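You operate a simulated robot arm through the tools that you are given. There is no shell and no other tool. Be economical: measure what you need, move in short steps, check, and stop when the job is done.

You run a simulated two-armed robot. Do the job below in one go: nothing can be reset, and whatever is moved stays where it is left.

## Task
Hold the cream jar, screw its lid on, put it in the drawer.
Fine: shut the drawer. Set down upright: cream jar.
Where things are to end (x, y in the base frame): cream jar within 6 cm of [56, 15].

It is judged by the outcome, as a careful person would: the job done as asked, and still so three seconds after it is handed in. It fails if anything else is knocked over, pushed out of place, dropped, spilled or broken. Lids that push on must go on centred and level and be pressed home; caps that screw on are set level and turned clockwise until they are tight.

## Robot
Two 7-joint arms with two-finger parallel grippers on one trunk, on a base that drives. Base frame: it is fixed to the floor where the robot stands at the start and does not move with it; the origin is under the middle of the robot, x ahead of it, y to its left, z up; the surface under the hand at the start is at about z = 58. Lengths are in cm, angles in degrees, forces in N, time in s.
The left shoulder is at the start at [6, 14.3, 92.6], the right one opposite. With the tool pointing down near the work surface each hand reaches from about 10 to 72 cm from the robot's upright axis, wherever it stands, measured 20 degrees to its own side. Places, roughly: inside of the nightstand drawer [50, 0, 50]; nightstand drawer [50, 0, 50]. Payload 1.57 kg a hand.
The TCP of each hand is the grasp point between the finger pads, 3 cm short of the fingertips. In the tool frame z runs along the fingers and y along their closing line. The gripper opens to 11 cm. The fingers are 2.4 cm wide and 1.2 cm thick; the gripper's body (4.8 by 11.2 cm) begins 7.8 cm behind the TCP.
Orientation is that of the tool frame in the base frame, as a unit quaternion [w, x, y, z]. With the fingers straight down and closing along the base's y, the tool's x points along the base's -x, its y along +y and its z along -z.

## Interface
- The arms move only by the tool jog_arm. It takes "left_targets", "right_targets" or both (then of equal length, played together; a hand with none holds still); each is a list that holds one entry, the list of rows, each a list of 6 numbers: the shift along the base's x, y, z in units of 25 mm (1.0 is 25 mm), then the turn, a rotation vector about the base's x, y, z in units of 5 degrees (1.0 is 5 degrees). In form: [[[dx, dy, dz, ax, ay, az], ...]]. A call has 1 to 8 rows; each row shifts and turns the commanded pose from where the row before left it. "left_fingers" and "right_fingers" are, for a hand that has rows, the gripper command, from -1 (shut) to 1 (fully open), values between in proportion, set as the call begins (left out, the last holds). A call with a number of a shift or a turn outside -1 to 1 is refused whole. A row lasts 0.2 s, in which the tool goes at most 5 cm and 8.6 degrees; a call with a longer step from one row to the next is refused whole, and so is a gripper value outside its range. A pose out of reach is approached as far as the arm can. The call stops where the force on the tool passes 90 N (or 10 N more than at its start, if that is more) or the arm is blocked; 0.2 s more then pass. Each finger travels about 4.5 cm/s and halts on what it meets, pressing with about 29 N; the grip force reading is that of the motor and also rises with nothing between the fingers. The clock runs only during rows and for 0.2 s after the last one: add rows that do not move to give the fingers time. It gives the time, the measured TCP pose, the force on the tool (base axes), the opening and the grip force at its end, in the units of the frame above (readings bear some noise), with the torque about the TCP (base axes, N m) and any sound that the robot's microphone picked up.
- Cameras (640 x 400 px; columns grow to the right, rows downward): "scene" is now at [1.62, 1.9, 152.67]; the picture's right is [0.32, -0.95, 0.00], its down [-0.88, -0.30, -0.36] and it looks along [0.34, 0.12, -0.93] (base axes); focal length 292 px, centre (320, 200). "left" rides on the left gripper at [7, -1.6, -14.1] in its tool frame; the picture's right is [0.23, 0.97, 0.00], its down [-0.86, 0.20, -0.48] and it looks along [-0.47, 0.11, 0.88] (tool axes); focal length 222 px, centre (320, 200). "right" rides on the right gripper at [7, 1.6, -14.1] in its tool frame; the picture's right is [-0.23, 0.97, 0.00], its down [-0.86, -0.20, -0.48] and it looks along [-0.47, -0.11, 0.88] (tool axes); focal length 222 px, centre (320, 200). There is no depth. A picture from a camera that has moved, and an enlarged one, comes with that camera's place and axes in the base frame and with its lens. The place of the scene camera against the robot may be out by one fixed shift of up to 2.5 cm in any direction.
- capture(camera): a new picture of that camera. The clock stands still meanwhile.
- raise_lower(by): slides the trunk up (or, below 0, down) by that many cm; the arms and the scene camera ride with it, the base frame stays. It gives what a move gives, with no picture.
- base_move(legs): drives the robot by 1 to 6 legs, each [ahead, left, turn to the left] in cm, cm and degrees, along the robot's own axes; the way and the turn of a leg run together, so that a leg with both is an arc; at most 150 cm and 180 degrees a leg. The arms and the cameras ride along, it lands a little off, and it stops where it bumps. It gives what a move gives.
- pan_tilt(pan, tilt): turns the head with the scene camera to pan (to the left, within 86 degrees either way) and tilt (down, from -29 to 69), counted from straight ahead of the robot. It gives what a move gives.
- enlarge(camera, box): a new picture of the part [left, top, right, bottom] of that camera's present view, enlarged. The clock stands still meanwhile.
- close_job(): hands the job in; it is judged then, once.

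Go step by step. Nothing tells you exact positions but the pictures and the camera data: compare them with the known pose of the tool, close in by small moves and look again before you grip or let go. The budget is 120 turns and 100 pictures, counting those below and the enlarged ones. Unless the task says otherwise, let go and move clear before handing in, and close with one line.

The tools are called after "Call:" as name(argument=value, ...) on one line, values as JSON. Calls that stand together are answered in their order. jog_arm: Moves the arms, as the interface text tells. Its arguments: {"type":"object","properties":{"left_targets":{"type":"array"},"left_fingers":{"type":"number"},"right_targets":{"type":"array"},"right_fingers":{"type":"number"}},"required":[]} The other tools are called the same way: raise_lower (by) slides the trunk up or down; base_move (legs) drives the base; pan_tilt (pan, tilt) turns the head that bears the scene camera; capture (camera) takes a picture; enlarge (camera, box) takes an enlarged picture of a part of a camera's view; close_job () hands the job in.

At the start:

```text
clock: 0.0
left_tool_pos: [40.32, 27.43, 85.17]
left_tcp_rot: [0.0, 0.0, 1.0, 0.0]
left_force: [-0.5, 0.1, 0.4]
left_moment: [0.0, 0.03, -0.03]
left_opening: 10.98
left_finger_force: 0.0
right_tool_pos: [45.15, -9.15, 89.16]
right_tcp_rot: [-0.001, 0.0, 1.0, 0.0]
right_force: [0.0, -0.3, -0.4]
right_moment: [0.02, 0.0, 0.01]
right_opening: 10.99
right_finger_force: 0.1
trunk travel left (down, up): [-52.5, 6.5]
robot x, y, heading: [-0.33, 0.05, 0.3]
head pan, tilt: [18.9, 68.8]
```

scene: 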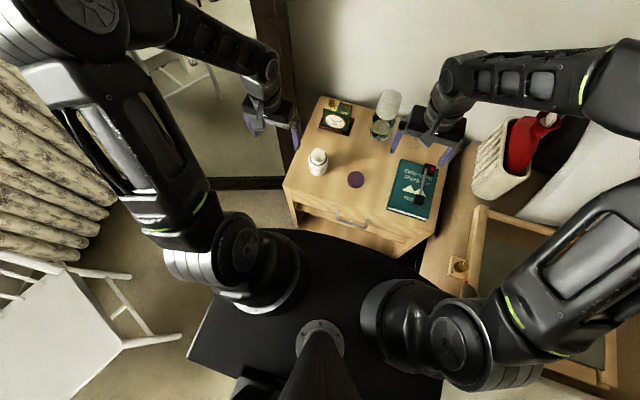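
right: 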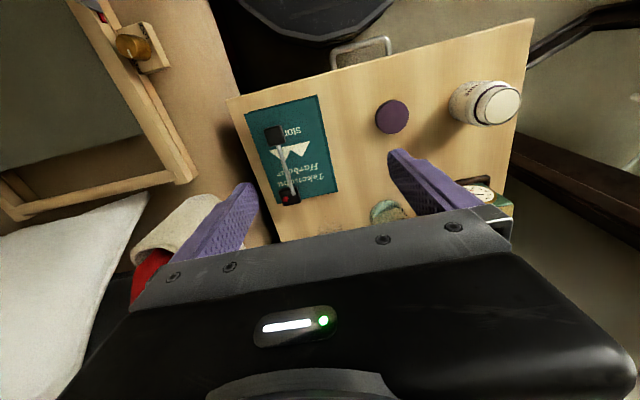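
left: 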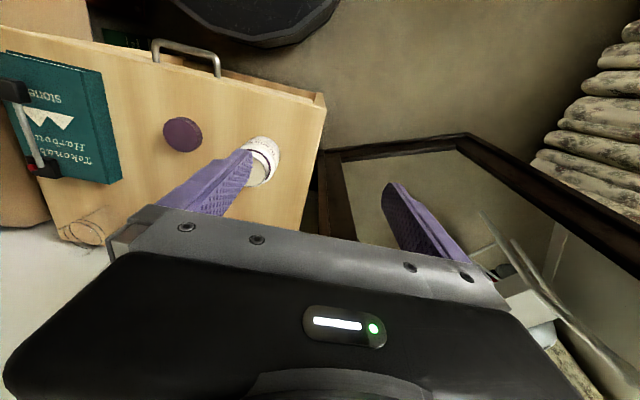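

I see the nightstand with the open white jar near [46, 18] and a purple disc near [46, 5] that may be its lid. I'll look closer first.

Call:
enlarge(camera="scene", box=[270, 80, 470, 260])

Call:
enlarge(camera="right", box=[320, 20, 560, 220])

Call:
enlarge(camera="left", box=[80, 20, 340, 220])

```text
2.22 times, centred on (370, 170) of scene
camera zoom: at [1.62, 1.9, 152.67], right [0.32, -0.95, 0.0], down [-0.88, -0.3, -0.36], along [0.34, 0.12, -0.93], focal length 648 px, centre (209, 267)
```

zoom: 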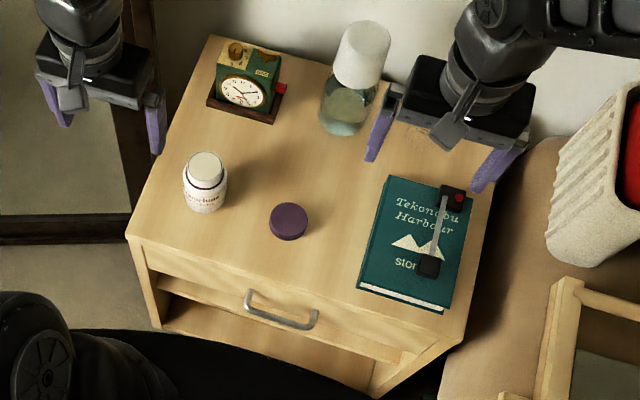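

```text
2.00 times, centred on (440, 120) of right
camera zoom: at [38.17, -7.63, 103.21], right [0.23, 0.97, 0.0], down [0.86, -0.2, 0.48], along [0.47, -0.11, -0.88], focal length 444 px, centre (80, 360)
```

zoom: 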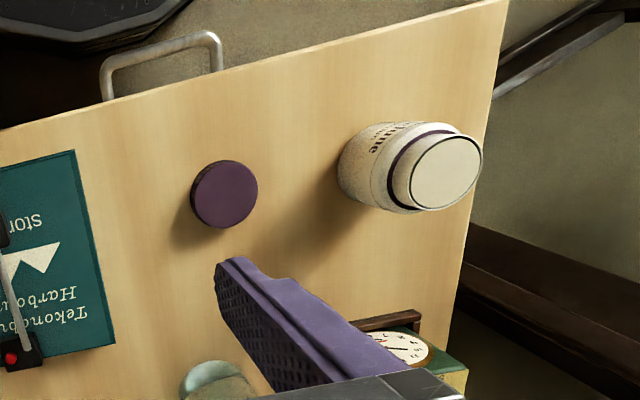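

```text
2.00 times, centred on (210, 120) of left
camera zoom: at [33.42, 25.68, 99.27], right [-0.23, 0.97, 0.0], down [0.86, 0.2, 0.48], along [0.47, 0.11, -0.88], focal length 444 px, centre (540, 360)
```

zoom: 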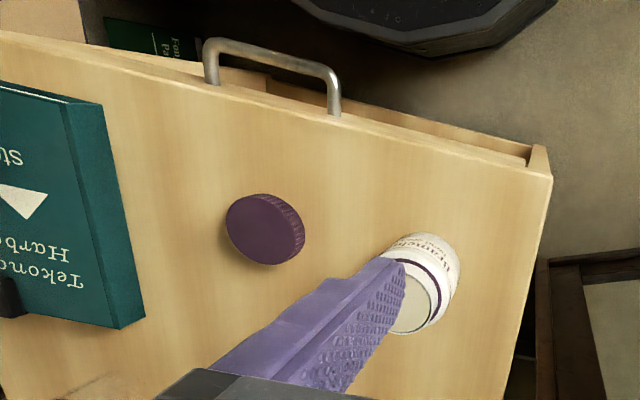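

The drawer is closed with its handle bar near [34.4, 1, 50.3]; the jar top is near [48, 19, 66] and the purple screw lid near [47.2, 4, 59]. First I'll turn the right hand 90° and bring it above the handle to open the drawer.

Call:
jog_arm(right_targets=[[[-0.24, 0.23, -0.3, 0, 0, 1], [-0.24, 0.23, -0.3, 0, 0, 1], [-0.24, 0.23, -0.3, 0, 0, 1], [-0.24, 0.23, -0.3, 0, 0, 1], [-0.24, 0.23, -0.3, 0, 0, 1], [-0.24, 0.23, -0.3, 0, 0, 1], [-0.24, 0.23, -0.3, 0, 0, 1], [-0.24, 0.23, -0.3, 0, 0, 1]]])

Call:
jog_arm(right_targets=[[[-0.24, 0.23, -0.5, 0, 0, 1], [-0.24, 0.23, -0.5, 0, 0, 1], [-0.24, 0.23, -0.5, 0, 0, 1], [-0.24, 0.23, -0.5, 0, 0, 1], [-0.24, 0.23, -0.5, 0, 0, 1], [-0.24, 0.23, -0.5, 0, 0, 1], [-0.24, 0.23, -0.5, 0, 0, 1], [-0.24, 0.23, -0.5, 0, 0, 1]]])

Call:
jog_arm(right_targets=[[[-0.23, 0.21, -0.3, 0, 0, 1], [-0.23, 0.21, -0.3, 0, 0, 1], [0, 0, 0, 0, 0, 0], [0, 0, 0, 0, 0, 0], [0, 0, 0, 0, 0, 0]]], right_fingers=-0.55)

Call:
capture(camera="right")

Call:
capture(camera="left")

```text
clock: 1.8
left_tool_pos: [40.47, 27.52, 85.02]
left_tcp_rot: [0.001, -0.001, 1.0, 0.0]
left_force: [-0.8, -0.7, -0.3]
left_moment: [-0.02, -0.05, -0.02]
left_opening: 10.98
left_finger_force: 0.1
right_tool_pos: [40.16, -4.64, 83.06]
right_tcp_rot: [0.0, -0.343, 0.939, 0.0]
right_force: [-1.2, -0.4, -0.4]
right_moment: [0.03, -0.01, 0.0]
right_opening: 11.02
right_finger_force: 0.0
trunk travel left (down, up): [-52.5, 6.5]
robot x, y, heading: [0.19, -0.02, 0.2]
head pan, tilt: [18.9, 68.8]
```

```text
clock: 3.6
left_tool_pos: [40.4, 27.39, 85.18]
left_tcp_rot: [0.0, 0.0, 1.0, -0.001]
left_force: [0.4, 0.1, -0.8]
left_moment: [-0.02, -0.01, 0.02]
left_opening: 11.01
left_finger_force: 0.0
right_tool_pos: [35.8, 0.08, 73.02]
right_tcp_rot: [0.0, -0.643, 0.765, 0.0]
right_force: [-0.4, 0.1, -0.5]
right_moment: [0.01, 0.0, -0.01]
right_opening: 10.99
right_finger_force: 0.0
trunk travel left (down, up): [-52.5, 6.5]
robot x, y, heading: [-0.0, -0.29, 0.0]
head pan, tilt: [18.9, 68.8]
```

```text
clock: 4.8
left_tool_pos: [40.45, 27.53, 85.18]
left_tcp_rot: [0.0, 0.0, 1.0, 0.0]
left_force: [-0.1, -1.2, -1.2]
left_moment: [-0.03, -0.02, -0.03]
left_opening: 11.03
left_finger_force: 0.1
right_tool_pos: [34.42, 1.14, 71.62]
right_tcp_rot: [0.0, -0.707, 0.707, 0.0]
right_force: [0.4, 0.5, 0.4]
right_moment: [-0.01, 0.01, 0.05]
right_opening: 2.51
right_finger_force: 0.0
trunk travel left (down, up): [-52.5, 6.5]
robot x, y, heading: [0.52, 0.26, 0.2]
head pan, tilt: [18.9, 68.8]
```

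```text
93 pictures are left
camera right: at [32.77, -5.88, 85.85], right [-0.97, 0.23, 0.0], down [0.2, 0.86, 0.48], along [0.11, 0.47, -0.88], focal length 222 px, centre (320, 200)
```

right: 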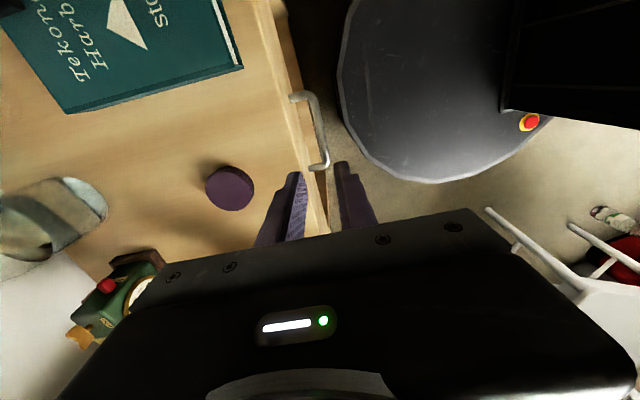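

```text
92 pictures are left
camera left: at [33.42, 25.68, 99.27], right [-0.23, 0.97, 0.0], down [0.86, 0.2, 0.48], along [0.47, 0.11, -0.88], focal length 222 px, centre (320, 200)
```

left: 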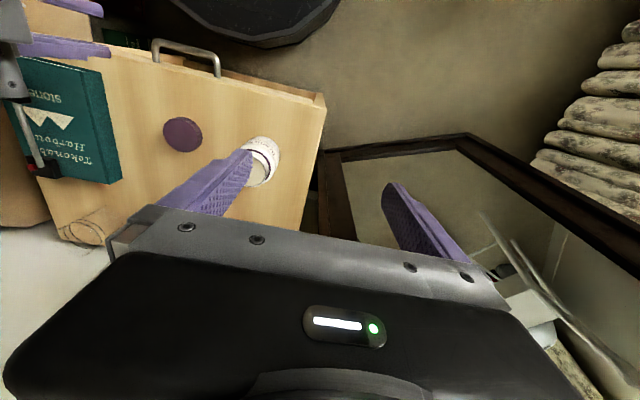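

The bar sits at x≈34.3, y≈0.8, and the drawer face at x≈37. I'll descend with the far finger in the gap.

Call:
jog_arm(right_targets=[[[-0.12, -0.1, -0.9, 0, 0, 0], [0, 0, -0.9, 0, 0, 0], [0, 0, -0.9, 0, 0, 0], [0, 0, -0.9, 0, 0, 0], [0, 0, -0.9, 0, 0, 0], [0, 0, -0.9, 0, 0, 0], [0, 0, -0.6, 0, 0, 0]]])

Call:
capture(camera="right")

Call:
enlarge(camera="left", box=[80, 20, 340, 220])

```text
clock: 6.4
left_tool_pos: [40.43, 27.54, 85.1]
left_tcp_rot: [-0.001, 0.0, 1.0, 0.0]
left_force: [-0.1, -0.4, 0.0]
left_moment: [-0.01, 0.0, 0.02]
left_opening: 11.0
left_finger_force: 0.0
right_tool_pos: [34.18, 0.85, 56.52]
right_tcp_rot: [-0.001, -0.707, 0.707, -0.001]
right_force: [-0.2, 0.6, 0.2]
right_moment: [0.0, 0.0, 0.01]
right_opening: 2.47
right_finger_force: 0.0
trunk travel left (down, up): [-52.5, 6.5]
robot x, y, heading: [0.01, -0.26, 0.1]
head pan, tilt: [18.9, 68.8]
```

```text
91 pictures are left
camera right: at [32.41, -6.1, 70.71], right [-0.97, 0.23, 0.0], down [0.2, 0.86, 0.48], along [0.11, 0.47, -0.88], focal length 222 px, centre (320, 200)
```

right: 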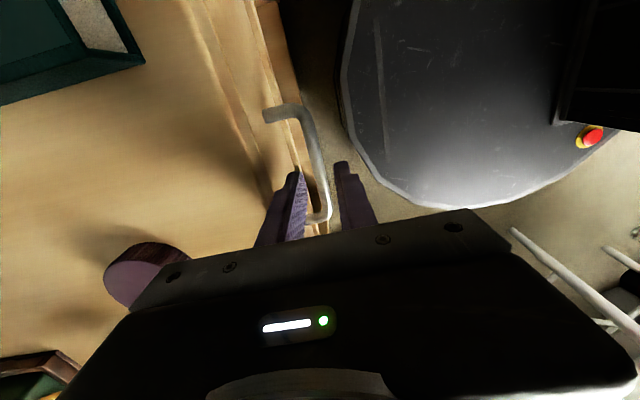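

```text
2.00 times, centred on (210, 120) of left
camera zoom: at [33.43, 25.68, 99.27], right [-0.23, 0.97, 0.0], down [0.86, 0.2, 0.48], along [0.47, 0.11, -0.88], focal length 444 px, centre (540, 360)
```

zoom: 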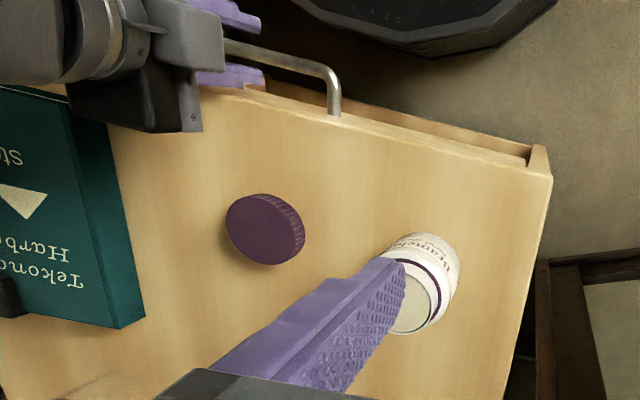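

Aligned over the bar; I'll go down 4.7 cm and close on it.

Call:
jog_arm(right_targets=[[[0, 0, -0.5, 0, 0, 0], [0, 0, -0.5, 0, 0, 0], [0, 0, -0.5, 0, 0, 0], [0, 0, -0.36, 0, 0, 0]]])

Call:
jog_arm(right_targets=[[[0, 0, 0, 0, 0, 0], [0, 0, 0, 0, 0, 0], [0, 0, 0, 0, 0, 0]]], right_fingers=-1)

```text
clock: 7.4
left_tool_pos: [40.4, 27.43, 85.11]
left_tcp_rot: [0.0, 0.0, 1.0, -0.001]
left_force: [-0.2, -0.2, 0.5]
left_moment: [-0.02, 0.0, 0.01]
left_opening: 11.0
left_finger_force: 0.2
right_tool_pos: [34.08, 0.79, 51.86]
right_tcp_rot: [-0.001, -0.707, 0.708, 0.0]
right_force: [0.6, 0.7, 0.4]
right_moment: [0.01, -0.01, -0.02]
right_opening: 2.47
right_finger_force: 0.1
trunk travel left (down, up): [-52.5, 6.5]
robot x, y, heading: [-0.26, 0.05, -0.0]
head pan, tilt: [18.9, 68.8]
```

```text
clock: 8.2
left_tool_pos: [40.41, 27.34, 85.14]
left_tcp_rot: [0.0, -0.001, 1.0, 0.0]
left_force: [0.4, 0.4, -1.0]
left_moment: [0.0, 0.0, 0.0]
left_opening: 11.03
left_finger_force: 0.0
right_tool_pos: [34.1, 0.76, 52.03]
right_tcp_rot: [0.0, 0.708, -0.707, 0.0]
right_force: [3.7, -1.9, -2.0]
right_moment: [0.03, -0.04, 0.71]
right_opening: 1.19
right_finger_force: 29.1
trunk travel left (down, up): [-52.5, 6.5]
robot x, y, heading: [-0.03, -0.07, -0.2]
head pan, tilt: [18.9, 68.8]
```

The bar is gripped. I'll pull the drawer out 12 cm.

Call:
jog_arm(right_targets=[[[-0.3, 0, 0, 0, 0, 0], [-0.6, 0, 0, 0, 0, 0], [-0.7, 0, 0, 0, 0, 0], [-0.7, 0, 0, 0, 0, 0], [-0.7, 0, 0, 0, 0, 0], [-0.7, 0, 0, 0, 0, 0], [-0.7, 0, 0, 0, 0, 0], [-0.4, 0, 0, 0, 0, 0]]])

Call:
capture(camera="scene")

```text
clock: 10.0
left_tool_pos: [40.37, 27.4, 85.1]
left_tcp_rot: [0.001, 0.0, 1.0, 0.0]
left_force: [-0.2, -0.3, 0.7]
left_moment: [0.01, -0.01, -0.03]
left_opening: 11.0
left_finger_force: 0.0
right_tool_pos: [22.11, 0.77, 52.07]
right_tcp_rot: [-0.001, 0.707, -0.707, -0.001]
right_force: [1.2, -0.5, 3.9]
right_moment: [-0.14, -0.04, 0.68]
right_opening: 1.17
right_finger_force: 28.7
trunk travel left (down, up): [-52.5, 6.5]
robot x, y, heading: [-0.02, 0.18, -0.1]
head pan, tilt: [18.9, 68.8]
```

```text
89 pictures are left
camera scene: at [1.6, 1.9, 152.67], right [0.32, -0.95, 0.0], down [-0.88, -0.3, -0.36], along [0.34, 0.12, -0.93], focal length 292 px, centre (320, 200)
```

scene: 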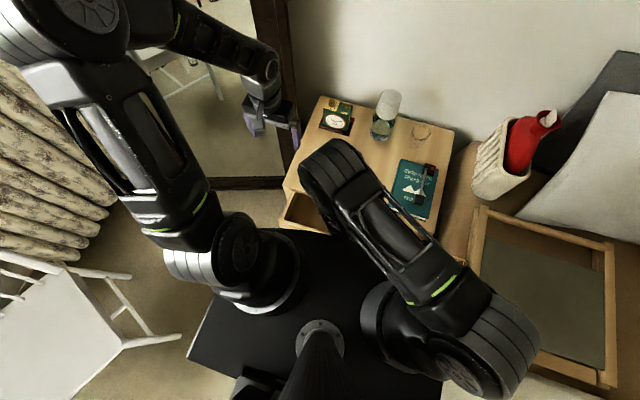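

The drawer follows. I'll drive the base back 10 cm while holding the handle, to open it further and gain room.

Call:
base_move(legs=[[-10, 0, 0]])

Call:
capture(camera="left")

```text
clock: 11.1
left_tool_pos: [30.5, 27.51, 85.1]
left_tcp_rot: [0.0, -0.001, 1.0, 0.0]
left_force: [-0.2, -0.5, -0.1]
left_moment: [0.01, 0.0, -0.04]
left_opening: 11.02
left_finger_force: 0.0
right_tool_pos: [12.36, 0.78, 52.04]
right_tcp_rot: [0.0, 0.708, -0.707, 0.001]
right_force: [1.2, 1.9, 1.6]
right_moment: [0.11, -0.06, 0.71]
right_opening: 1.2
right_finger_force: 29.0
trunk travel left (down, up): [-52.5, 6.5]
robot x, y, heading: [-10.04, -0.27, 0.0]
head pan, tilt: [18.9, 68.8]
```

```text
88 pictures are left
camera left: at [23.53, 25.73, 99.28], right [-0.23, 0.97, 0.0], down [0.85, 0.2, 0.48], along [0.47, 0.11, -0.88], focal length 222 px, centre (320, 200)
```

left: 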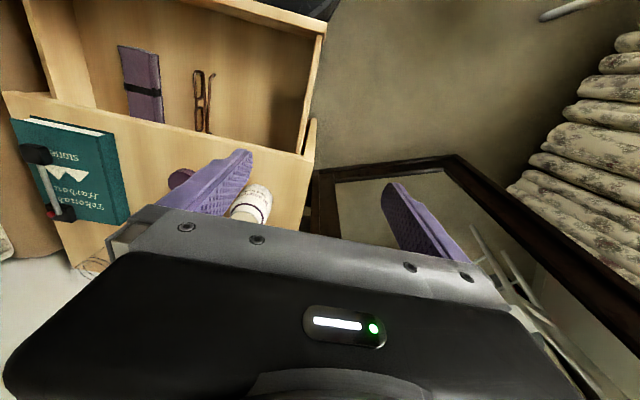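

The drawer is open about 21.7 cm (glasses and a notebook inside, well clear of the jar spot at about [34, 15]). I'll release the handle and rise.

Call:
jog_arm(right_targets=[[[0, 0, 0, 0, 0, 0], [0, 0, 0, 0, 0, 0], [0, 0, 0.5, 0, 0, 0], [0, 0, 0.9, 0, 0, 0], [0, 0, 0.9, 0, 0, 0], [0, 0, 0.9, 0, 0, 0], [0, 0, 0.9, 0, 0, 0], [0, 0, 0.9, 0, 0, 0]]], right_fingers=-0.6)

Call:
jog_arm(right_targets=[[[0.2, -0.5, 0.7, 0, 0, 0], [0.5, -0.5, 0.7, 0, 0, 0], [0.8, -0.5, 0.6, 0, 0, 0], [1, -0.5, 0.6, 0, 0, 0], [1, -0.5, 0.6, 0, 0, 0], [1, 0, 0.6, 0, 0, 0], [1, 0, 0, 0, 0, 0], [1, 0, 0, 0, 0, 0]]])

Call:
capture(camera="scene")

Call:
capture(camera="right")

```text
clock: 12.9
left_tool_pos: [30.56, 27.59, 85.11]
left_tcp_rot: [0.001, -0.001, 1.0, -0.001]
left_force: [0.8, 0.2, -0.2]
left_moment: [0.01, -0.02, -0.02]
left_opening: 10.98
left_finger_force: 0.2
right_tool_pos: [12.41, 1.05, 64.57]
right_tcp_rot: [0.0, 0.708, -0.706, -0.001]
right_force: [0.2, -0.3, 0.4]
right_moment: [-0.01, 0.01, -0.01]
right_opening: 2.2
right_finger_force: 0.1
trunk travel left (down, up): [-52.5, 6.5]
robot x, y, heading: [-9.56, -0.07, 0.3]
head pan, tilt: [18.9, 68.8]
```

```text
clock: 14.7
left_tool_pos: [30.59, 27.51, 85.11]
left_tcp_rot: [0.0, -0.001, 1.0, 0.0]
left_force: [0.2, -0.3, 0.4]
left_moment: [0.01, 0.0, -0.03]
left_opening: 10.97
left_finger_force: 0.1
right_tool_pos: [28.71, -5.46, 74.16]
right_tcp_rot: [0.0, 0.708, -0.707, 0.0]
right_force: [0.5, 0.2, -0.1]
right_moment: [0.02, 0.04, 0.02]
right_opening: 2.2
right_finger_force: 0.0
trunk travel left (down, up): [-52.5, 6.5]
robot x, y, heading: [-9.96, 0.2, -0.1]
head pan, tilt: [18.9, 68.8]
```

```text
87 pictures are left
camera scene: at [-8.14, 1.87, 152.67], right [0.33, -0.95, 0.0], down [-0.88, -0.3, -0.36], along [0.34, 0.12, -0.93], focal length 292 px, centre (320, 200)
```

scene: 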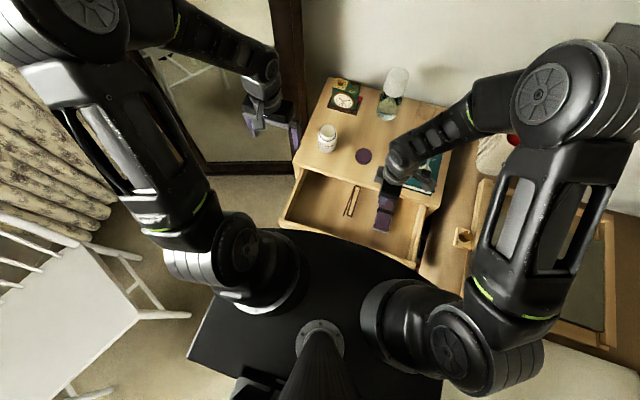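

```text
86 pictures are left
camera right: at [27.09, -12.43, 88.25], right [-0.97, 0.23, 0.0], down [0.2, 0.86, 0.48], along [0.11, 0.47, -0.88], focal length 222 px, centre (320, 200)
```

right: 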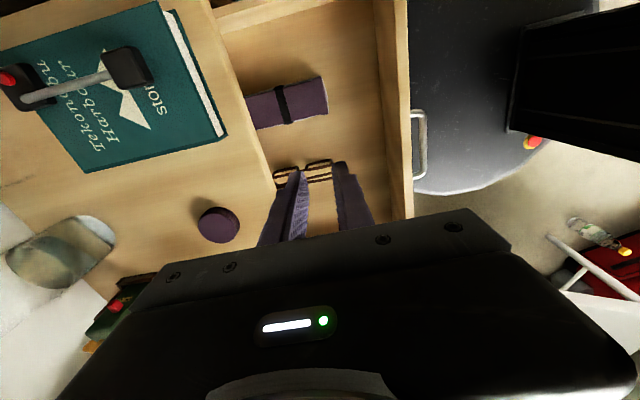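

Drawer is open and clear. Now I'll turn the left hand so that it points diagonally (ahead-right) and about 25° below horizontal, to grip the jar from the side near its front-left.

Call:
jog_arm(left_targets=[[[0, 0, 0, 0, 0, -1], [0, 0, 0, 0, 0, -1], [0, 0, 0, 0, 0, -1], [0, 0, 0, 0, 0, -1], [0, 0, 0, 0, 0, -1], [0, 0, 0, 0, 0, -1], [0, 0, 0, 0, 0, -1], [0, 0, 0, 0, 0, -1]]])

Call:
jog_arm(left_targets=[[[0, 0, 0, 0, 0, -1], [0.2, 0, -0.2, -0.707, -0.707, 0], [0.2, 0, -0.2, -0.707, -0.707, 0], [0.2, 0, -0.2, -0.707, -0.707, 0], [0.2, 0, -0.2, -0.707, -0.707, 0], [0.2, 0, -0.2, -0.707, -0.707, 0], [0.2, 0, -0.2, -0.707, -0.707, 0], [0.2, 0, -0.2, -0.707, -0.707, 0]]])

Call:
jog_arm(left_targets=[[[0.2, 0, -0.2, -0.707, -0.707, 0], [0.2, 0, -0.2, -0.707, -0.707, 0], [0.2, 0, -0.2, -0.707, -0.707, 0], [0.2, 0, -0.2, -0.707, -0.707, 0], [0.2, 0, -0.2, -0.707, -0.707, 0], [0.2, 0, -0.2, -0.707, -0.707, 0]]])

Call:
capture(camera="left")

Call:
capture(camera="scene")

```text
clock: 16.5
left_tool_pos: [30.59, 27.56, 84.99]
left_tcp_rot: [-0.001, 0.343, 0.939, 0.0]
left_force: [0.4, 0.1, 0.0]
left_moment: [-0.01, 0.01, 0.02]
left_opening: 11.03
left_finger_force: 0.0
right_tool_pos: [28.8, -5.44, 74.26]
right_tcp_rot: [0.0, -0.707, 0.707, 0.0]
right_force: [0.4, -0.3, -0.7]
right_moment: [0.01, -0.02, -0.01]
right_opening: 2.21
right_finger_force: 0.0
trunk travel left (down, up): [-52.5, 6.5]
robot x, y, heading: [-9.8, -0.16, 0.0]
head pan, tilt: [18.9, 68.8]
```

```text
clock: 18.3
left_tool_pos: [34.1, 27.61, 81.39]
left_tcp_rot: [0.279, 0.365, 0.881, -0.116]
left_force: [0.3, -0.1, 0.8]
left_moment: [0.03, 0.02, 0.0]
left_opening: 11.02
left_finger_force: 0.1
right_tool_pos: [28.72, -5.46, 74.18]
right_tcp_rot: [0.0, 0.708, -0.706, 0.0]
right_force: [-0.3, -0.4, -0.8]
right_moment: [-0.02, -0.01, 0.01]
right_opening: 2.23
right_finger_force: 0.0
trunk travel left (down, up): [-52.5, 6.5]
robot x, y, heading: [-9.81, 0.05, -0.0]
head pan, tilt: [18.9, 68.8]
```

```text
clock: 19.7
left_tool_pos: [37.02, 27.47, 78.53]
left_tcp_rot: [0.496, 0.322, 0.78, -0.205]
left_force: [0.0, 0.8, 0.3]
left_moment: [-0.05, 0.03, -0.03]
left_opening: 11.01
left_finger_force: 0.0
right_tool_pos: [28.72, -5.43, 74.18]
right_tcp_rot: [0.0, 0.708, -0.707, 0.001]
right_force: [-0.4, -0.3, 0.3]
right_moment: [-0.05, 0.0, 0.0]
right_opening: 2.16
right_finger_force: 0.0
trunk travel left (down, up): [-52.5, 6.5]
robot x, y, heading: [-9.89, -0.29, 0.1]
head pan, tilt: [18.9, 68.8]
```

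```text
85 pictures are left
camera left: at [24.72, 37.28, 78.21], right [0.62, 0.76, -0.21], down [0.09, 0.19, 0.98], along [0.78, -0.62, 0.05], focal length 222 px, centre (320, 200)
```

left: 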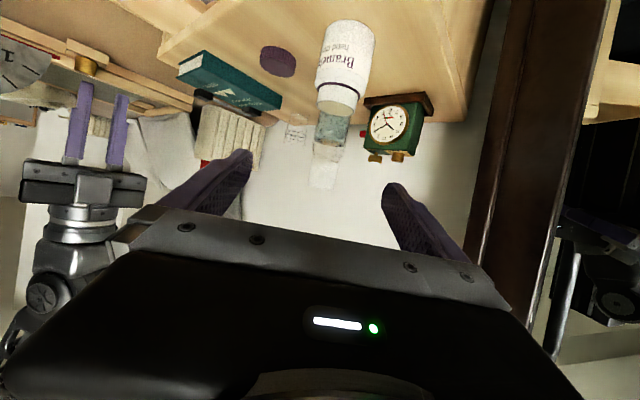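

```text
84 pictures are left
camera scene: at [-8.18, 1.93, 152.67], right [0.33, -0.95, 0.0], down [-0.88, -0.3, -0.36], along [0.34, 0.12, -0.93], focal length 292 px, centre (320, 200)
```

scene: 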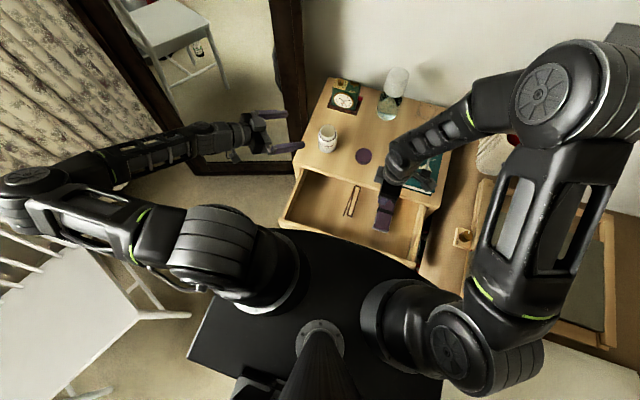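

The left hand is oriented; the jar is around [48.6, 18.5]. I'll lower the hand to jar height, staying 13 cm back, and look again.

Call:
jog_arm(left_targets=[[[0.1, 0.07, -0.9, 0, 0, 0], [0.1, 0.07, -0.9, 0, 0, 0], [0.1, 0.07, -0.9, 0, 0, 0], [0.1, 0.07, -0.9, 0, 0, 0], [0.1, 0.06, -0.9, 0, 0, 0], [0.1, 0.06, -0.9, 0, 0, 0], [0, 0, 0, 0, 0, 0]]])

Call:
capture(camera="left")

Call:
enlarge(camera="scene", box=[240, 70, 440, 195])

```text
clock: 21.3
left_tool_pos: [38.26, 28.46, 65.12]
left_tcp_rot: [0.495, 0.322, 0.78, -0.205]
left_force: [-0.9, 0.2, 0.1]
left_moment: [0.02, 0.02, 0.01]
left_opening: 11.03
left_finger_force: 0.0
right_tool_pos: [28.78, -5.51, 74.08]
right_tcp_rot: [0.0, 0.707, -0.707, 0.0]
right_force: [0.2, 0.3, -0.1]
right_moment: [0.01, 0.0, -0.02]
right_opening: 2.2
right_finger_force: 0.0
trunk travel left (down, up): [-52.5, 6.5]
robot x, y, heading: [-10.03, 0.47, 0.2]
head pan, tilt: [18.9, 68.8]
```

```text
83 pictures are left
camera left: at [25.98, 38.39, 64.86], right [0.62, 0.76, -0.21], down [0.09, 0.19, 0.98], along [0.78, -0.62, 0.05], focal length 222 px, centre (320, 200)
```

left: 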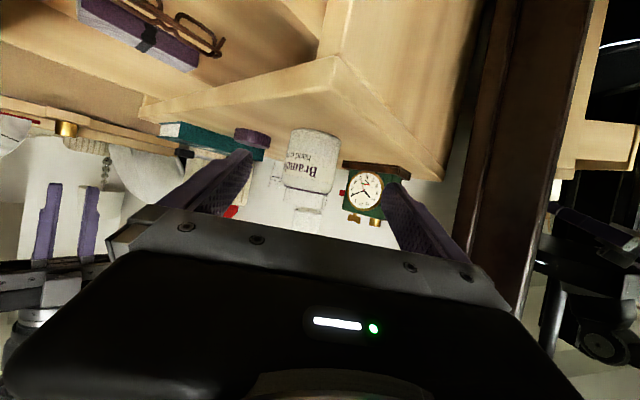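

```text
3.20 times, centred on (340, 132) of scene
camera zoom: at [-8.18, 1.9, 152.67], right [0.33, -0.95, 0.0], down [-0.88, -0.3, -0.36], along [0.34, 0.12, -0.93], focal length 933 px, centre (256, 416)
```

zoom: 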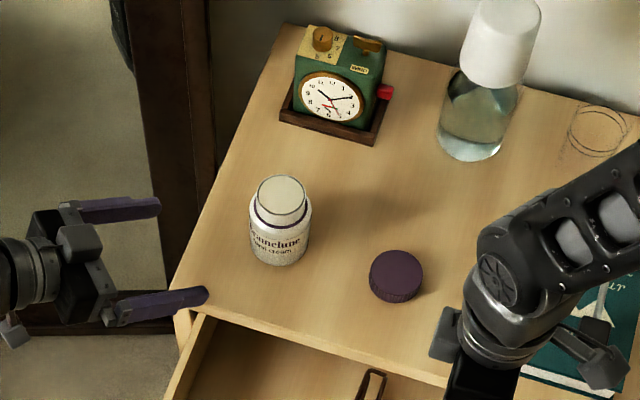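

The jar lies on the gripper's midline at about [48.5, 18.2]. I'll advance partway while lowering to z≈62 and check.

Call:
jog_arm(left_targets=[[[0.4, -0.4, -0.2, 0, 0, 0], [0.5, -0.5, -0.3, 0, 0, 0], [0.5, -0.5, -0.3, 0, 0, 0], [0.5, -0.5, -0.25, 0, 0, 0], [0.6, -0.6, -0.2, 0, 0, 0]]])

Call:
capture(camera="left")

Call:
enlarge(camera="scene", box=[240, 70, 440, 195])

```text
clock: 22.5
left_tool_pos: [45.0, 22.4, 62.05]
left_tcp_rot: [0.496, 0.322, 0.779, -0.206]
left_force: [0.3, 0.1, -0.7]
left_moment: [0.02, 0.01, 0.01]
left_opening: 11.0
left_finger_force: 0.1
right_tool_pos: [28.8, -5.31, 74.13]
right_tcp_rot: [0.0, 0.708, -0.706, -0.001]
right_force: [-0.7, 0.3, 1.0]
right_moment: [0.02, 0.02, -0.03]
right_opening: 2.2
right_finger_force: 0.0
trunk travel left (down, up): [-52.5, 6.5]
robot x, y, heading: [-9.43, 0.06, 0.0]
head pan, tilt: [18.9, 68.8]
```

```text
81 pictures are left
camera left: at [32.68, 32.17, 61.7], right [0.62, 0.76, -0.21], down [0.09, 0.19, 0.98], along [0.78, -0.62, 0.05], focal length 222 px, centre (320, 200)
```

left: 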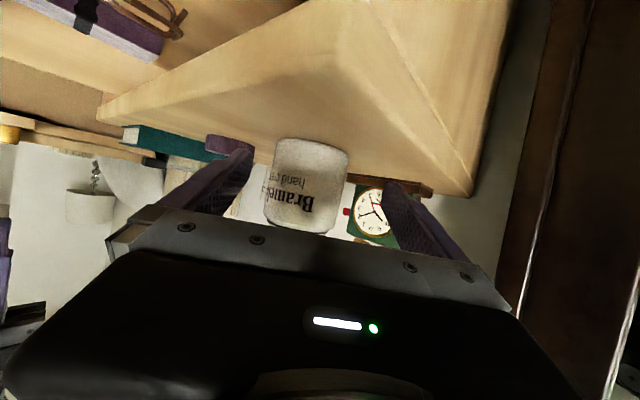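

```text
3.20 times, centred on (340, 132) of scene
camera zoom: at [-8.15, 1.89, 152.67], right [0.33, -0.95, 0.0], down [-0.88, -0.3, -0.36], along [0.34, 0.12, -0.93], focal length 933 px, centre (256, 416)
```

zoom: 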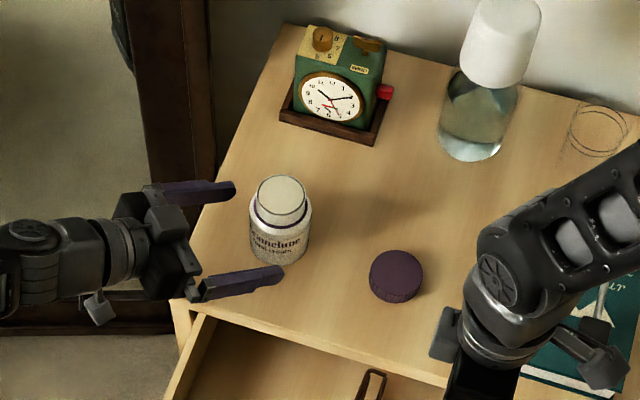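

Jar appears about 0.7 cm to the right-hand side of the midline. I'll correct slightly while advancing around it.

Call:
jog_arm(left_targets=[[[0.2, -0.45, 0, 0, 0, 0], [0.5, -0.55, 0, 0, 0, 0], [0.5, -0.55, 0, 0, 0, 0]]])

Call:
capture(camera="left")

Call:
enlarge(camera="scene", box=[240, 70, 440, 195])

```text
clock: 23.3
left_tool_pos: [48.1, 18.47, 62.14]
left_tcp_rot: [0.496, 0.322, 0.78, -0.205]
left_force: [-0.5, -0.2, -0.2]
left_moment: [-0.01, 0.01, 0.02]
left_opening: 10.97
left_finger_force: 0.1
right_tool_pos: [28.76, -5.43, 74.2]
right_tcp_rot: [0.0, 0.708, -0.706, 0.001]
right_force: [0.4, 0.5, 0.8]
right_moment: [0.01, -0.02, -0.01]
right_opening: 2.19
right_finger_force: 0.0
trunk travel left (down, up): [-52.5, 6.5]
robot x, y, heading: [-9.64, -0.28, -0.0]
head pan, tilt: [18.9, 68.8]
```

```text
79 pictures are left
camera left: at [35.77, 28.29, 61.77], right [0.62, 0.76, -0.21], down [0.09, 0.19, 0.98], along [0.78, -0.62, 0.05], focal length 222 px, centre (320, 200)
```

left: 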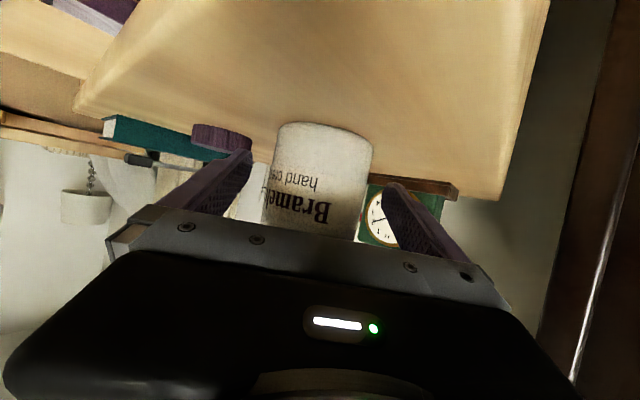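

```text
3.20 times, centred on (340, 132) of scene
camera zoom: at [-8.16, 1.88, 152.67], right [0.33, -0.95, 0.0], down [-0.88, -0.3, -0.36], along [0.34, 0.12, -0.93], focal length 933 px, centre (256, 416)
```

zoom: 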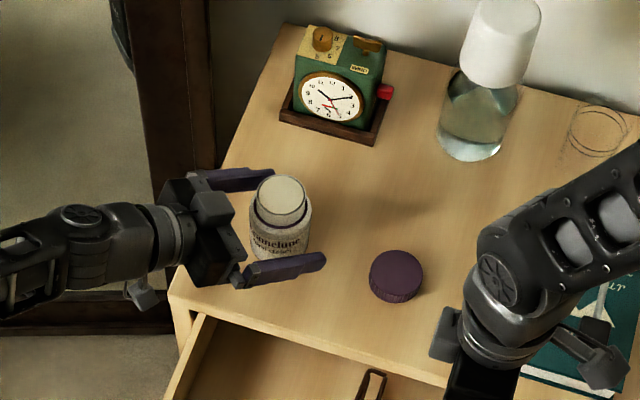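

Centred. I'll close the left fingers on the jar.

Call:
jog_arm(left_targets=[[[0, 0, 0, 0, 0, 0], [0, 0, 0, 0, 0, 0], [0, 0, 0, 0, 0, 0], [0, 0, 0, 0, 0, 0], [0, 0, 0, 0, 0, 0]]], left_fingers=-1)

Call:
enlarge(camera="scene", box=[240, 70, 440, 195])

```text
clock: 24.5
left_tool_pos: [48.01, 18.45, 62.08]
left_tcp_rot: [0.496, 0.321, 0.78, -0.205]
left_force: [-0.8, -1.1, 0.5]
left_moment: [-0.05, -0.05, -0.07]
left_opening: 6.71
left_finger_force: 29.5
right_tool_pos: [28.66, -5.32, 74.31]
right_tcp_rot: [0.0, 0.708, -0.706, 0.0]
right_force: [-0.1, 0.0, -0.5]
right_moment: [0.0, -0.01, -0.03]
right_opening: 2.2
right_finger_force: 0.0
trunk travel left (down, up): [-52.5, 6.5]
robot x, y, heading: [-9.96, -0.04, 0.1]
head pan, tilt: [18.9, 68.8]
```

```text
3.20 times, centred on (340, 132) of scene
camera zoom: at [-8.18, 1.89, 152.67], right [0.33, -0.95, 0.0], down [-0.88, -0.3, -0.36], along [0.34, 0.12, -0.93], focal length 933 px, centre (256, 416)
```

zoom: 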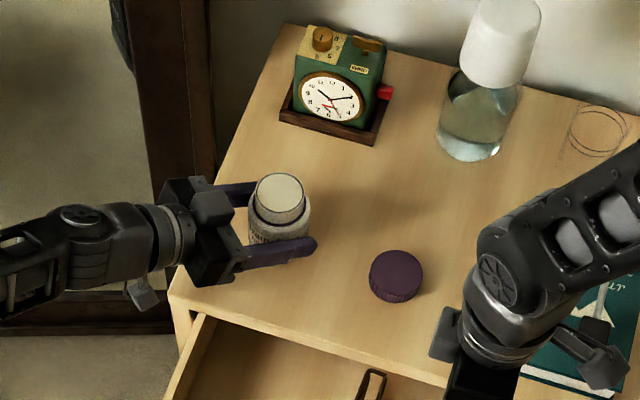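

Jar is held (6.7 cm body) and unmoved. Next the right hand goes above the lid with its fingers open.

Call:
jog_arm(right_targets=[[[0.925, 0.455, 0, 0, 0, 0], [0.925, 0.455, 0, 0, 0, 0], [0.925, 0.455, 0, 0, 0, 0], [0.925, 0.455, 0, 0, 0, 0], [0.925, 0.455, 0, 0, 0, 0], [0.925, 0.455, 0, 0, 0, 0], [0.925, 0.455, 0, 0, 0, 0], [0.925, 0.455, 0, 0, 0, 0]]], right_fingers=0.7)

Call:
capture(camera="right")

Call:
enlarge(camera="scene", box=[240, 70, 440, 195])

```text
clock: 26.3
left_tool_pos: [48.03, 18.5, 62.04]
left_tcp_rot: [0.496, 0.323, 0.78, -0.206]
left_force: [1.1, 1.4, -0.3]
left_moment: [-0.03, -0.06, -0.01]
left_opening: 6.67
left_finger_force: 29.1
right_tool_pos: [47.14, 3.7, 74.07]
right_tcp_rot: [0.0, 0.708, -0.706, -0.001]
right_force: [0.5, -0.6, 0.4]
right_moment: [0.0, 0.01, -0.01]
right_opening: 9.35
right_finger_force: 0.0
trunk travel left (down, up): [-52.5, 6.5]
robot x, y, heading: [-9.78, 0.27, 0.2]
head pan, tilt: [18.9, 68.8]
```

```text
76 pictures are left
camera right: at [45.32, -3.25, 88.16], right [-0.97, 0.23, 0.0], down [0.2, 0.86, 0.48], along [0.11, 0.47, -0.88], focal length 222 px, centre (320, 200)
```

right: 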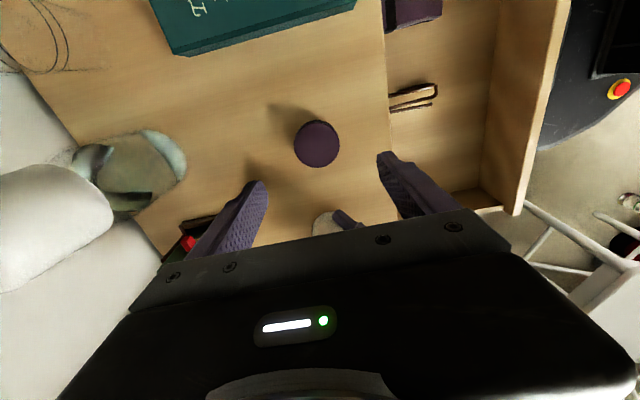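

```text
3.20 times, centred on (340, 132) of scene
camera zoom: at [-8.17, 1.91, 152.67], right [0.33, -0.95, 0.0], down [-0.88, -0.3, -0.36], along [0.34, 0.12, -0.93], focal length 933 px, centre (256, 416)
```

zoom: 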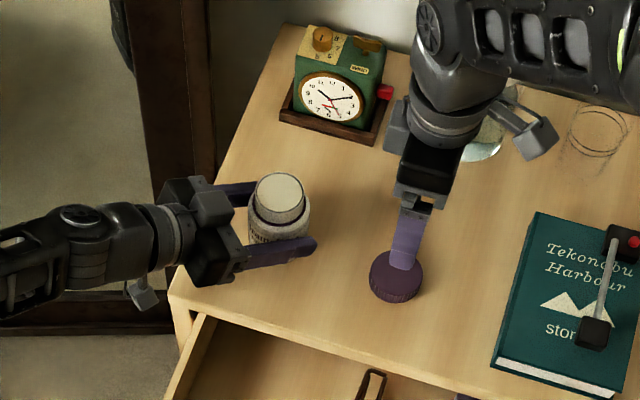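

The lid is at about [47.5, 3.8]. I'll descend to fingertips just above the tabletop.

Call:
jog_arm(right_targets=[[[0.12, 0.04, -0.7, 0, 0, 0], [0, 0, -0.8, 0, 0, 0], [0, 0, -0.8, 0, 0, 0], [0, 0, -0.8, 0, 0, 0], [0, 0, -0.8, 0, 0, 0], [0, 0, -0.6, 0, 0, 0], [0, 0, -0.4, 0, 0, 0]]])

Call:
capture(camera="right")

Call:
capture(camera="left")

```text
clock: 27.9
left_tool_pos: [48.12, 18.51, 62.02]
left_tcp_rot: [0.495, 0.322, 0.78, -0.205]
left_force: [-0.9, 0.9, 1.5]
left_moment: [0.04, -0.02, -0.02]
left_opening: 6.68
left_finger_force: 28.7
right_tool_pos: [47.43, 3.78, 61.79]
right_tcp_rot: [0.0, 0.708, -0.706, 0.0]
right_force: [-0.1, 0.2, 0.5]
right_moment: [-0.02, -0.01, -0.03]
right_opening: 9.36
right_finger_force: 0.0
trunk travel left (down, up): [-52.5, 6.5]
robot x, y, heading: [-9.56, 0.3, -0.0]
head pan, tilt: [18.9, 68.8]
```

```text
74 pictures are left
camera right: at [45.72, -3.24, 75.88], right [-0.97, 0.23, 0.0], down [0.2, 0.86, 0.48], along [0.11, 0.47, -0.88], focal length 222 px, centre (320, 200)
```

right: 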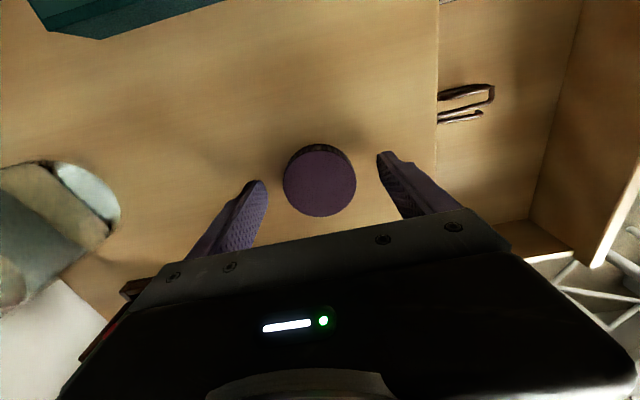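

```text
73 pictures are left
camera left: at [35.75, 28.33, 61.78], right [0.62, 0.76, -0.21], down [0.09, 0.19, 0.98], along [0.78, -0.62, 0.05], focal length 222 px, centre (320, 200)
```

left: 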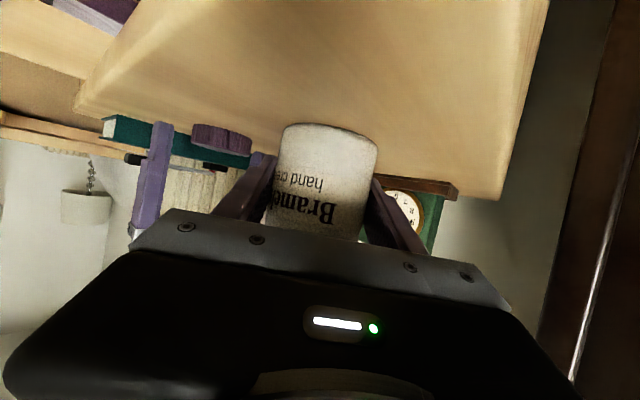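

Well centred. A slight adjustment and then I grip the lid.

Call:
jog_arm(right_targets=[[[0, -0.07, -0.08, 0, 0, 0]]])

Call:
jog_arm(right_targets=[[[0, 0, 0, 0, 0, 0], [0, 0, 0, 0, 0, 0], [0, 0, 0, 0, 0, 0], [0, 0, 0, 0, 0, 0]]], right_fingers=-1)

Call:
capture(camera="right")

```text
clock: 28.3
left_tool_pos: [48.04, 18.48, 62.03]
left_tcp_rot: [0.495, 0.322, 0.78, -0.205]
left_force: [-0.9, 0.4, 1.7]
left_moment: [0.08, -0.05, 0.01]
left_opening: 6.68
left_finger_force: 28.7
right_tool_pos: [47.41, 3.64, 61.52]
right_tcp_rot: [0.0, 0.707, -0.707, 0.0]
right_force: [0.4, -0.5, -0.7]
right_moment: [0.01, 0.0, 0.01]
right_opening: 9.35
right_finger_force: 0.0
trunk travel left (down, up): [-52.5, 6.5]
robot x, y, heading: [-9.59, 0.31, 0.2]
head pan, tilt: [18.9, 68.8]
```

```text
clock: 29.3
left_tool_pos: [48.01, 18.47, 62.06]
left_tcp_rot: [0.496, 0.322, 0.78, -0.206]
left_force: [0.0, 0.2, 1.7]
left_moment: [0.05, -0.09, -0.01]
left_opening: 6.66
left_finger_force: 28.7
right_tool_pos: [47.25, 3.57, 61.53]
right_tcp_rot: [0.0, 0.708, -0.706, 0.0]
right_force: [-0.7, -0.2, 0.4]
right_moment: [0.02, 0.01, 0.01]
right_opening: 5.76
right_finger_force: 29.5
trunk travel left (down, up): [-52.5, 6.5]
robot x, y, heading: [-9.72, -0.26, 0.1]
head pan, tilt: [18.9, 68.8]
```

```text
72 pictures are left
camera right: at [45.7, -3.45, 75.68], right [-0.97, 0.23, 0.0], down [0.2, 0.86, 0.48], along [0.11, 0.47, -0.88], focal length 222 px, centre (320, 200)
```

right: 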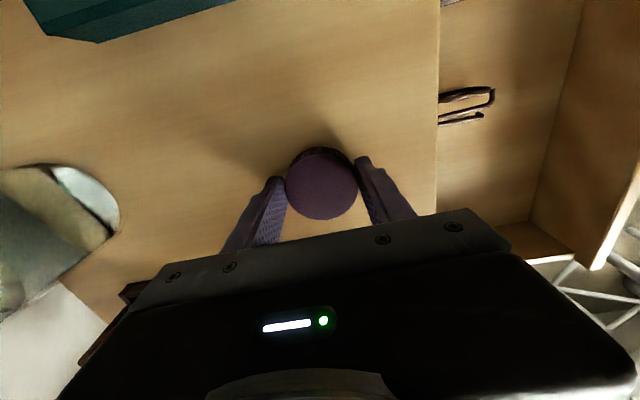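

The lid is gripped (5.8 cm). I'll lift it and bring it above the jar, whose axis I take at about [48.4, 18.0].

Call:
jog_arm(right_targets=[[[0, 0, 0.6, 0, 0, 0], [0, 0, 0.9, 0, 0, 0], [0, 0, 0.9, 0, 0, 0], [0, 0, 0.9, 0, 0, 0], [0, 0, 0.9, 0, 0, 0], [0, 0, 0.9, 0, 0, 0], [0, 0, 0.6, 0, 0, 0]]])

Call:
jog_arm(right_targets=[[[0.05, 0.6, 0, 0, 0, 0], [0.05, 0.8, 0, 0, 0, 0], [0.05, 0.9, 0, 0, 0, 0], [0.05, 0.9, 0, 0, 0, 0], [0.1, 0.9, 0, 0, 0, 0], [0.05, 0.9, 0, 0, 0, 0], [0.05, 0.77, 0, 0, 0, 0], [0, 0, 0, 0, 0, 0]]])

Call:
enlarge(camera="scene", box=[240, 70, 440, 195])

Call:
capture(camera="right")

Call:
capture(camera="left")

```text
clock: 30.9
left_tool_pos: [48.09, 18.5, 62.08]
left_tcp_rot: [0.495, 0.322, 0.78, -0.205]
left_force: [-1.2, 0.9, 1.7]
left_moment: [0.08, -0.05, 0.03]
left_opening: 6.68
left_finger_force: 29.1
right_tool_pos: [47.49, 3.51, 76.01]
right_tcp_rot: [0.0, 0.708, -0.707, 0.0]
right_force: [-0.4, 0.2, -0.6]
right_moment: [0.0, 0.01, -0.04]
right_opening: 5.75
right_finger_force: 29.0
trunk travel left (down, up): [-52.5, 6.5]
robot x, y, heading: [-9.96, 0.16, 0.3]
head pan, tilt: [18.9, 68.8]
```

```text
clock: 32.7
left_tool_pos: [47.98, 18.52, 62.07]
left_tcp_rot: [0.495, 0.322, 0.78, -0.206]
left_force: [-0.3, -1.8, 2.0]
left_moment: [0.07, -0.06, 0.01]
left_opening: 6.73
left_finger_force: 29.4
right_tool_pos: [48.09, 17.81, 75.87]
right_tcp_rot: [0.001, 0.707, -0.707, -0.001]
right_force: [0.0, 0.4, -1.4]
right_moment: [-0.03, -0.01, 0.0]
right_opening: 5.74
right_finger_force: 29.1
trunk travel left (down, up): [-52.5, 6.5]
robot x, y, heading: [-9.48, -0.02, 0.2]
head pan, tilt: [18.9, 68.8]
```

```text
3.20 times, centred on (340, 132) of scene
camera zoom: at [-8.19, 1.9, 152.67], right [0.33, -0.95, 0.0], down [-0.88, -0.3, -0.36], along [0.34, 0.12, -0.93], focal length 933 px, centre (256, 416)
```

zoom: 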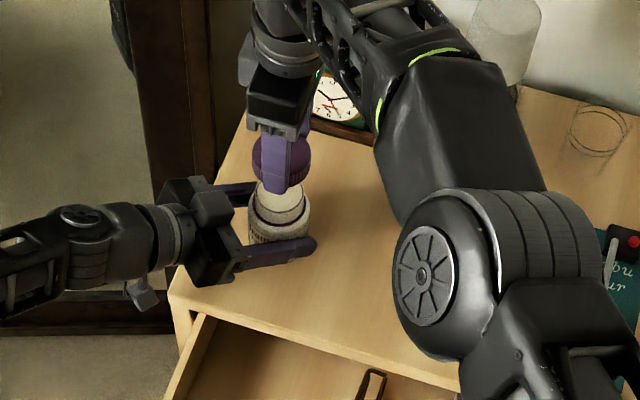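

```text
70 pictures are left
camera right: at [46.62, 10.76, 89.94], right [-0.97, 0.22, 0.0], down [0.2, 0.86, 0.48], along [0.11, 0.47, -0.88], focal length 222 px, centre (320, 200)
```

right: 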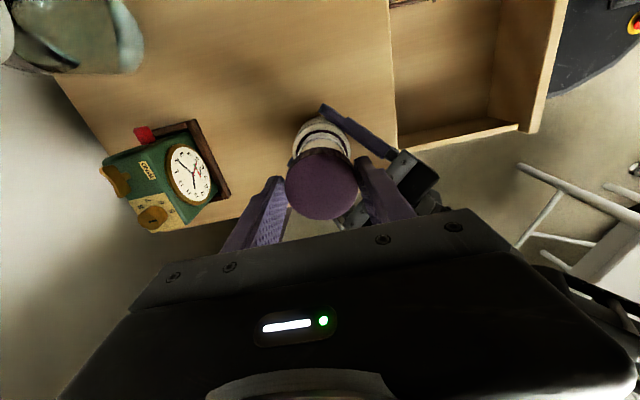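

```text
69 pictures are left
camera left: at [35.75, 28.32, 61.78], right [0.62, 0.76, -0.21], down [0.09, 0.19, 0.98], along [0.78, -0.62, 0.05], focal length 222 px, centre (320, 200)
```

left: 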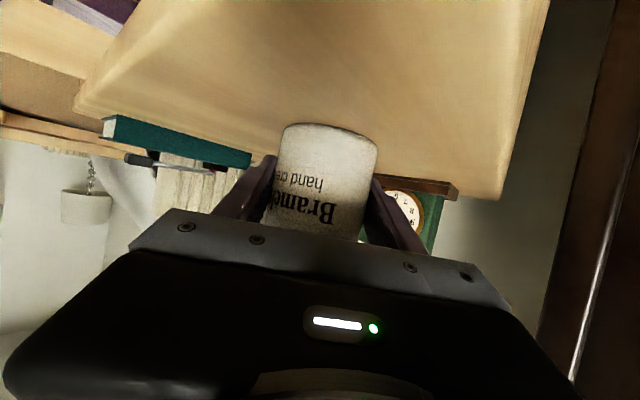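

The lid hangs above the jar. I'll enlarge both views to fix the alignment.

Call:
enlarge(camera="right", box=[260, 90, 420, 230])

Call:
enlarge(camera="scene", box=[300, 95, 350, 150])

```text
2.86 times, centred on (340, 160) of right
camera zoom: at [46.62, 10.76, 89.94], right [-0.97, 0.22, 0.0], down [0.2, 0.86, 0.48], along [0.11, 0.47, -0.88], focal length 635 px, centre (263, 314)
```

zoom: 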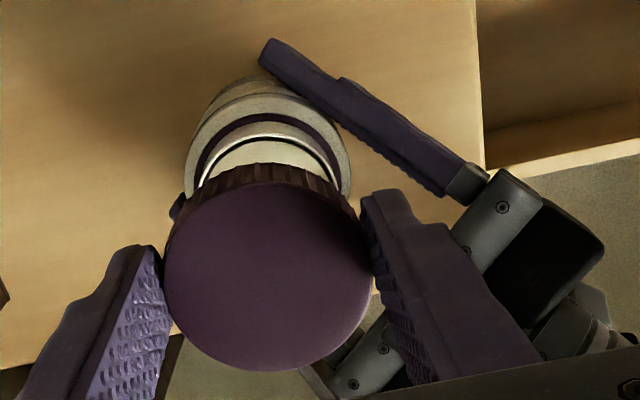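

```text
7.27 times, centred on (325, 122) of scene
camera zoom: at [-8.19, 1.9, 152.67], right [0.33, -0.95, 0.0], down [-0.88, -0.3, -0.36], along [0.34, 0.12, -0.93], focal length 2121 px, centre (284, 764)
```

zoom: 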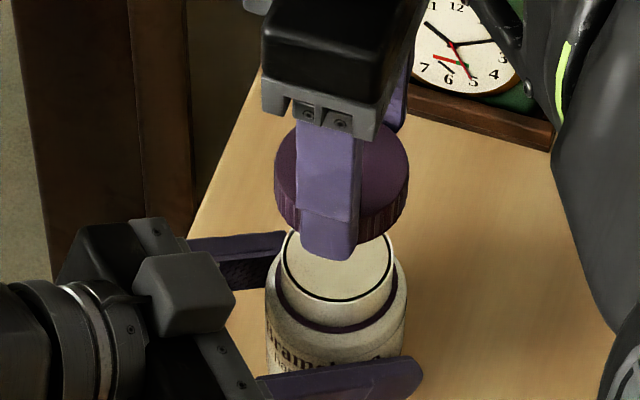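

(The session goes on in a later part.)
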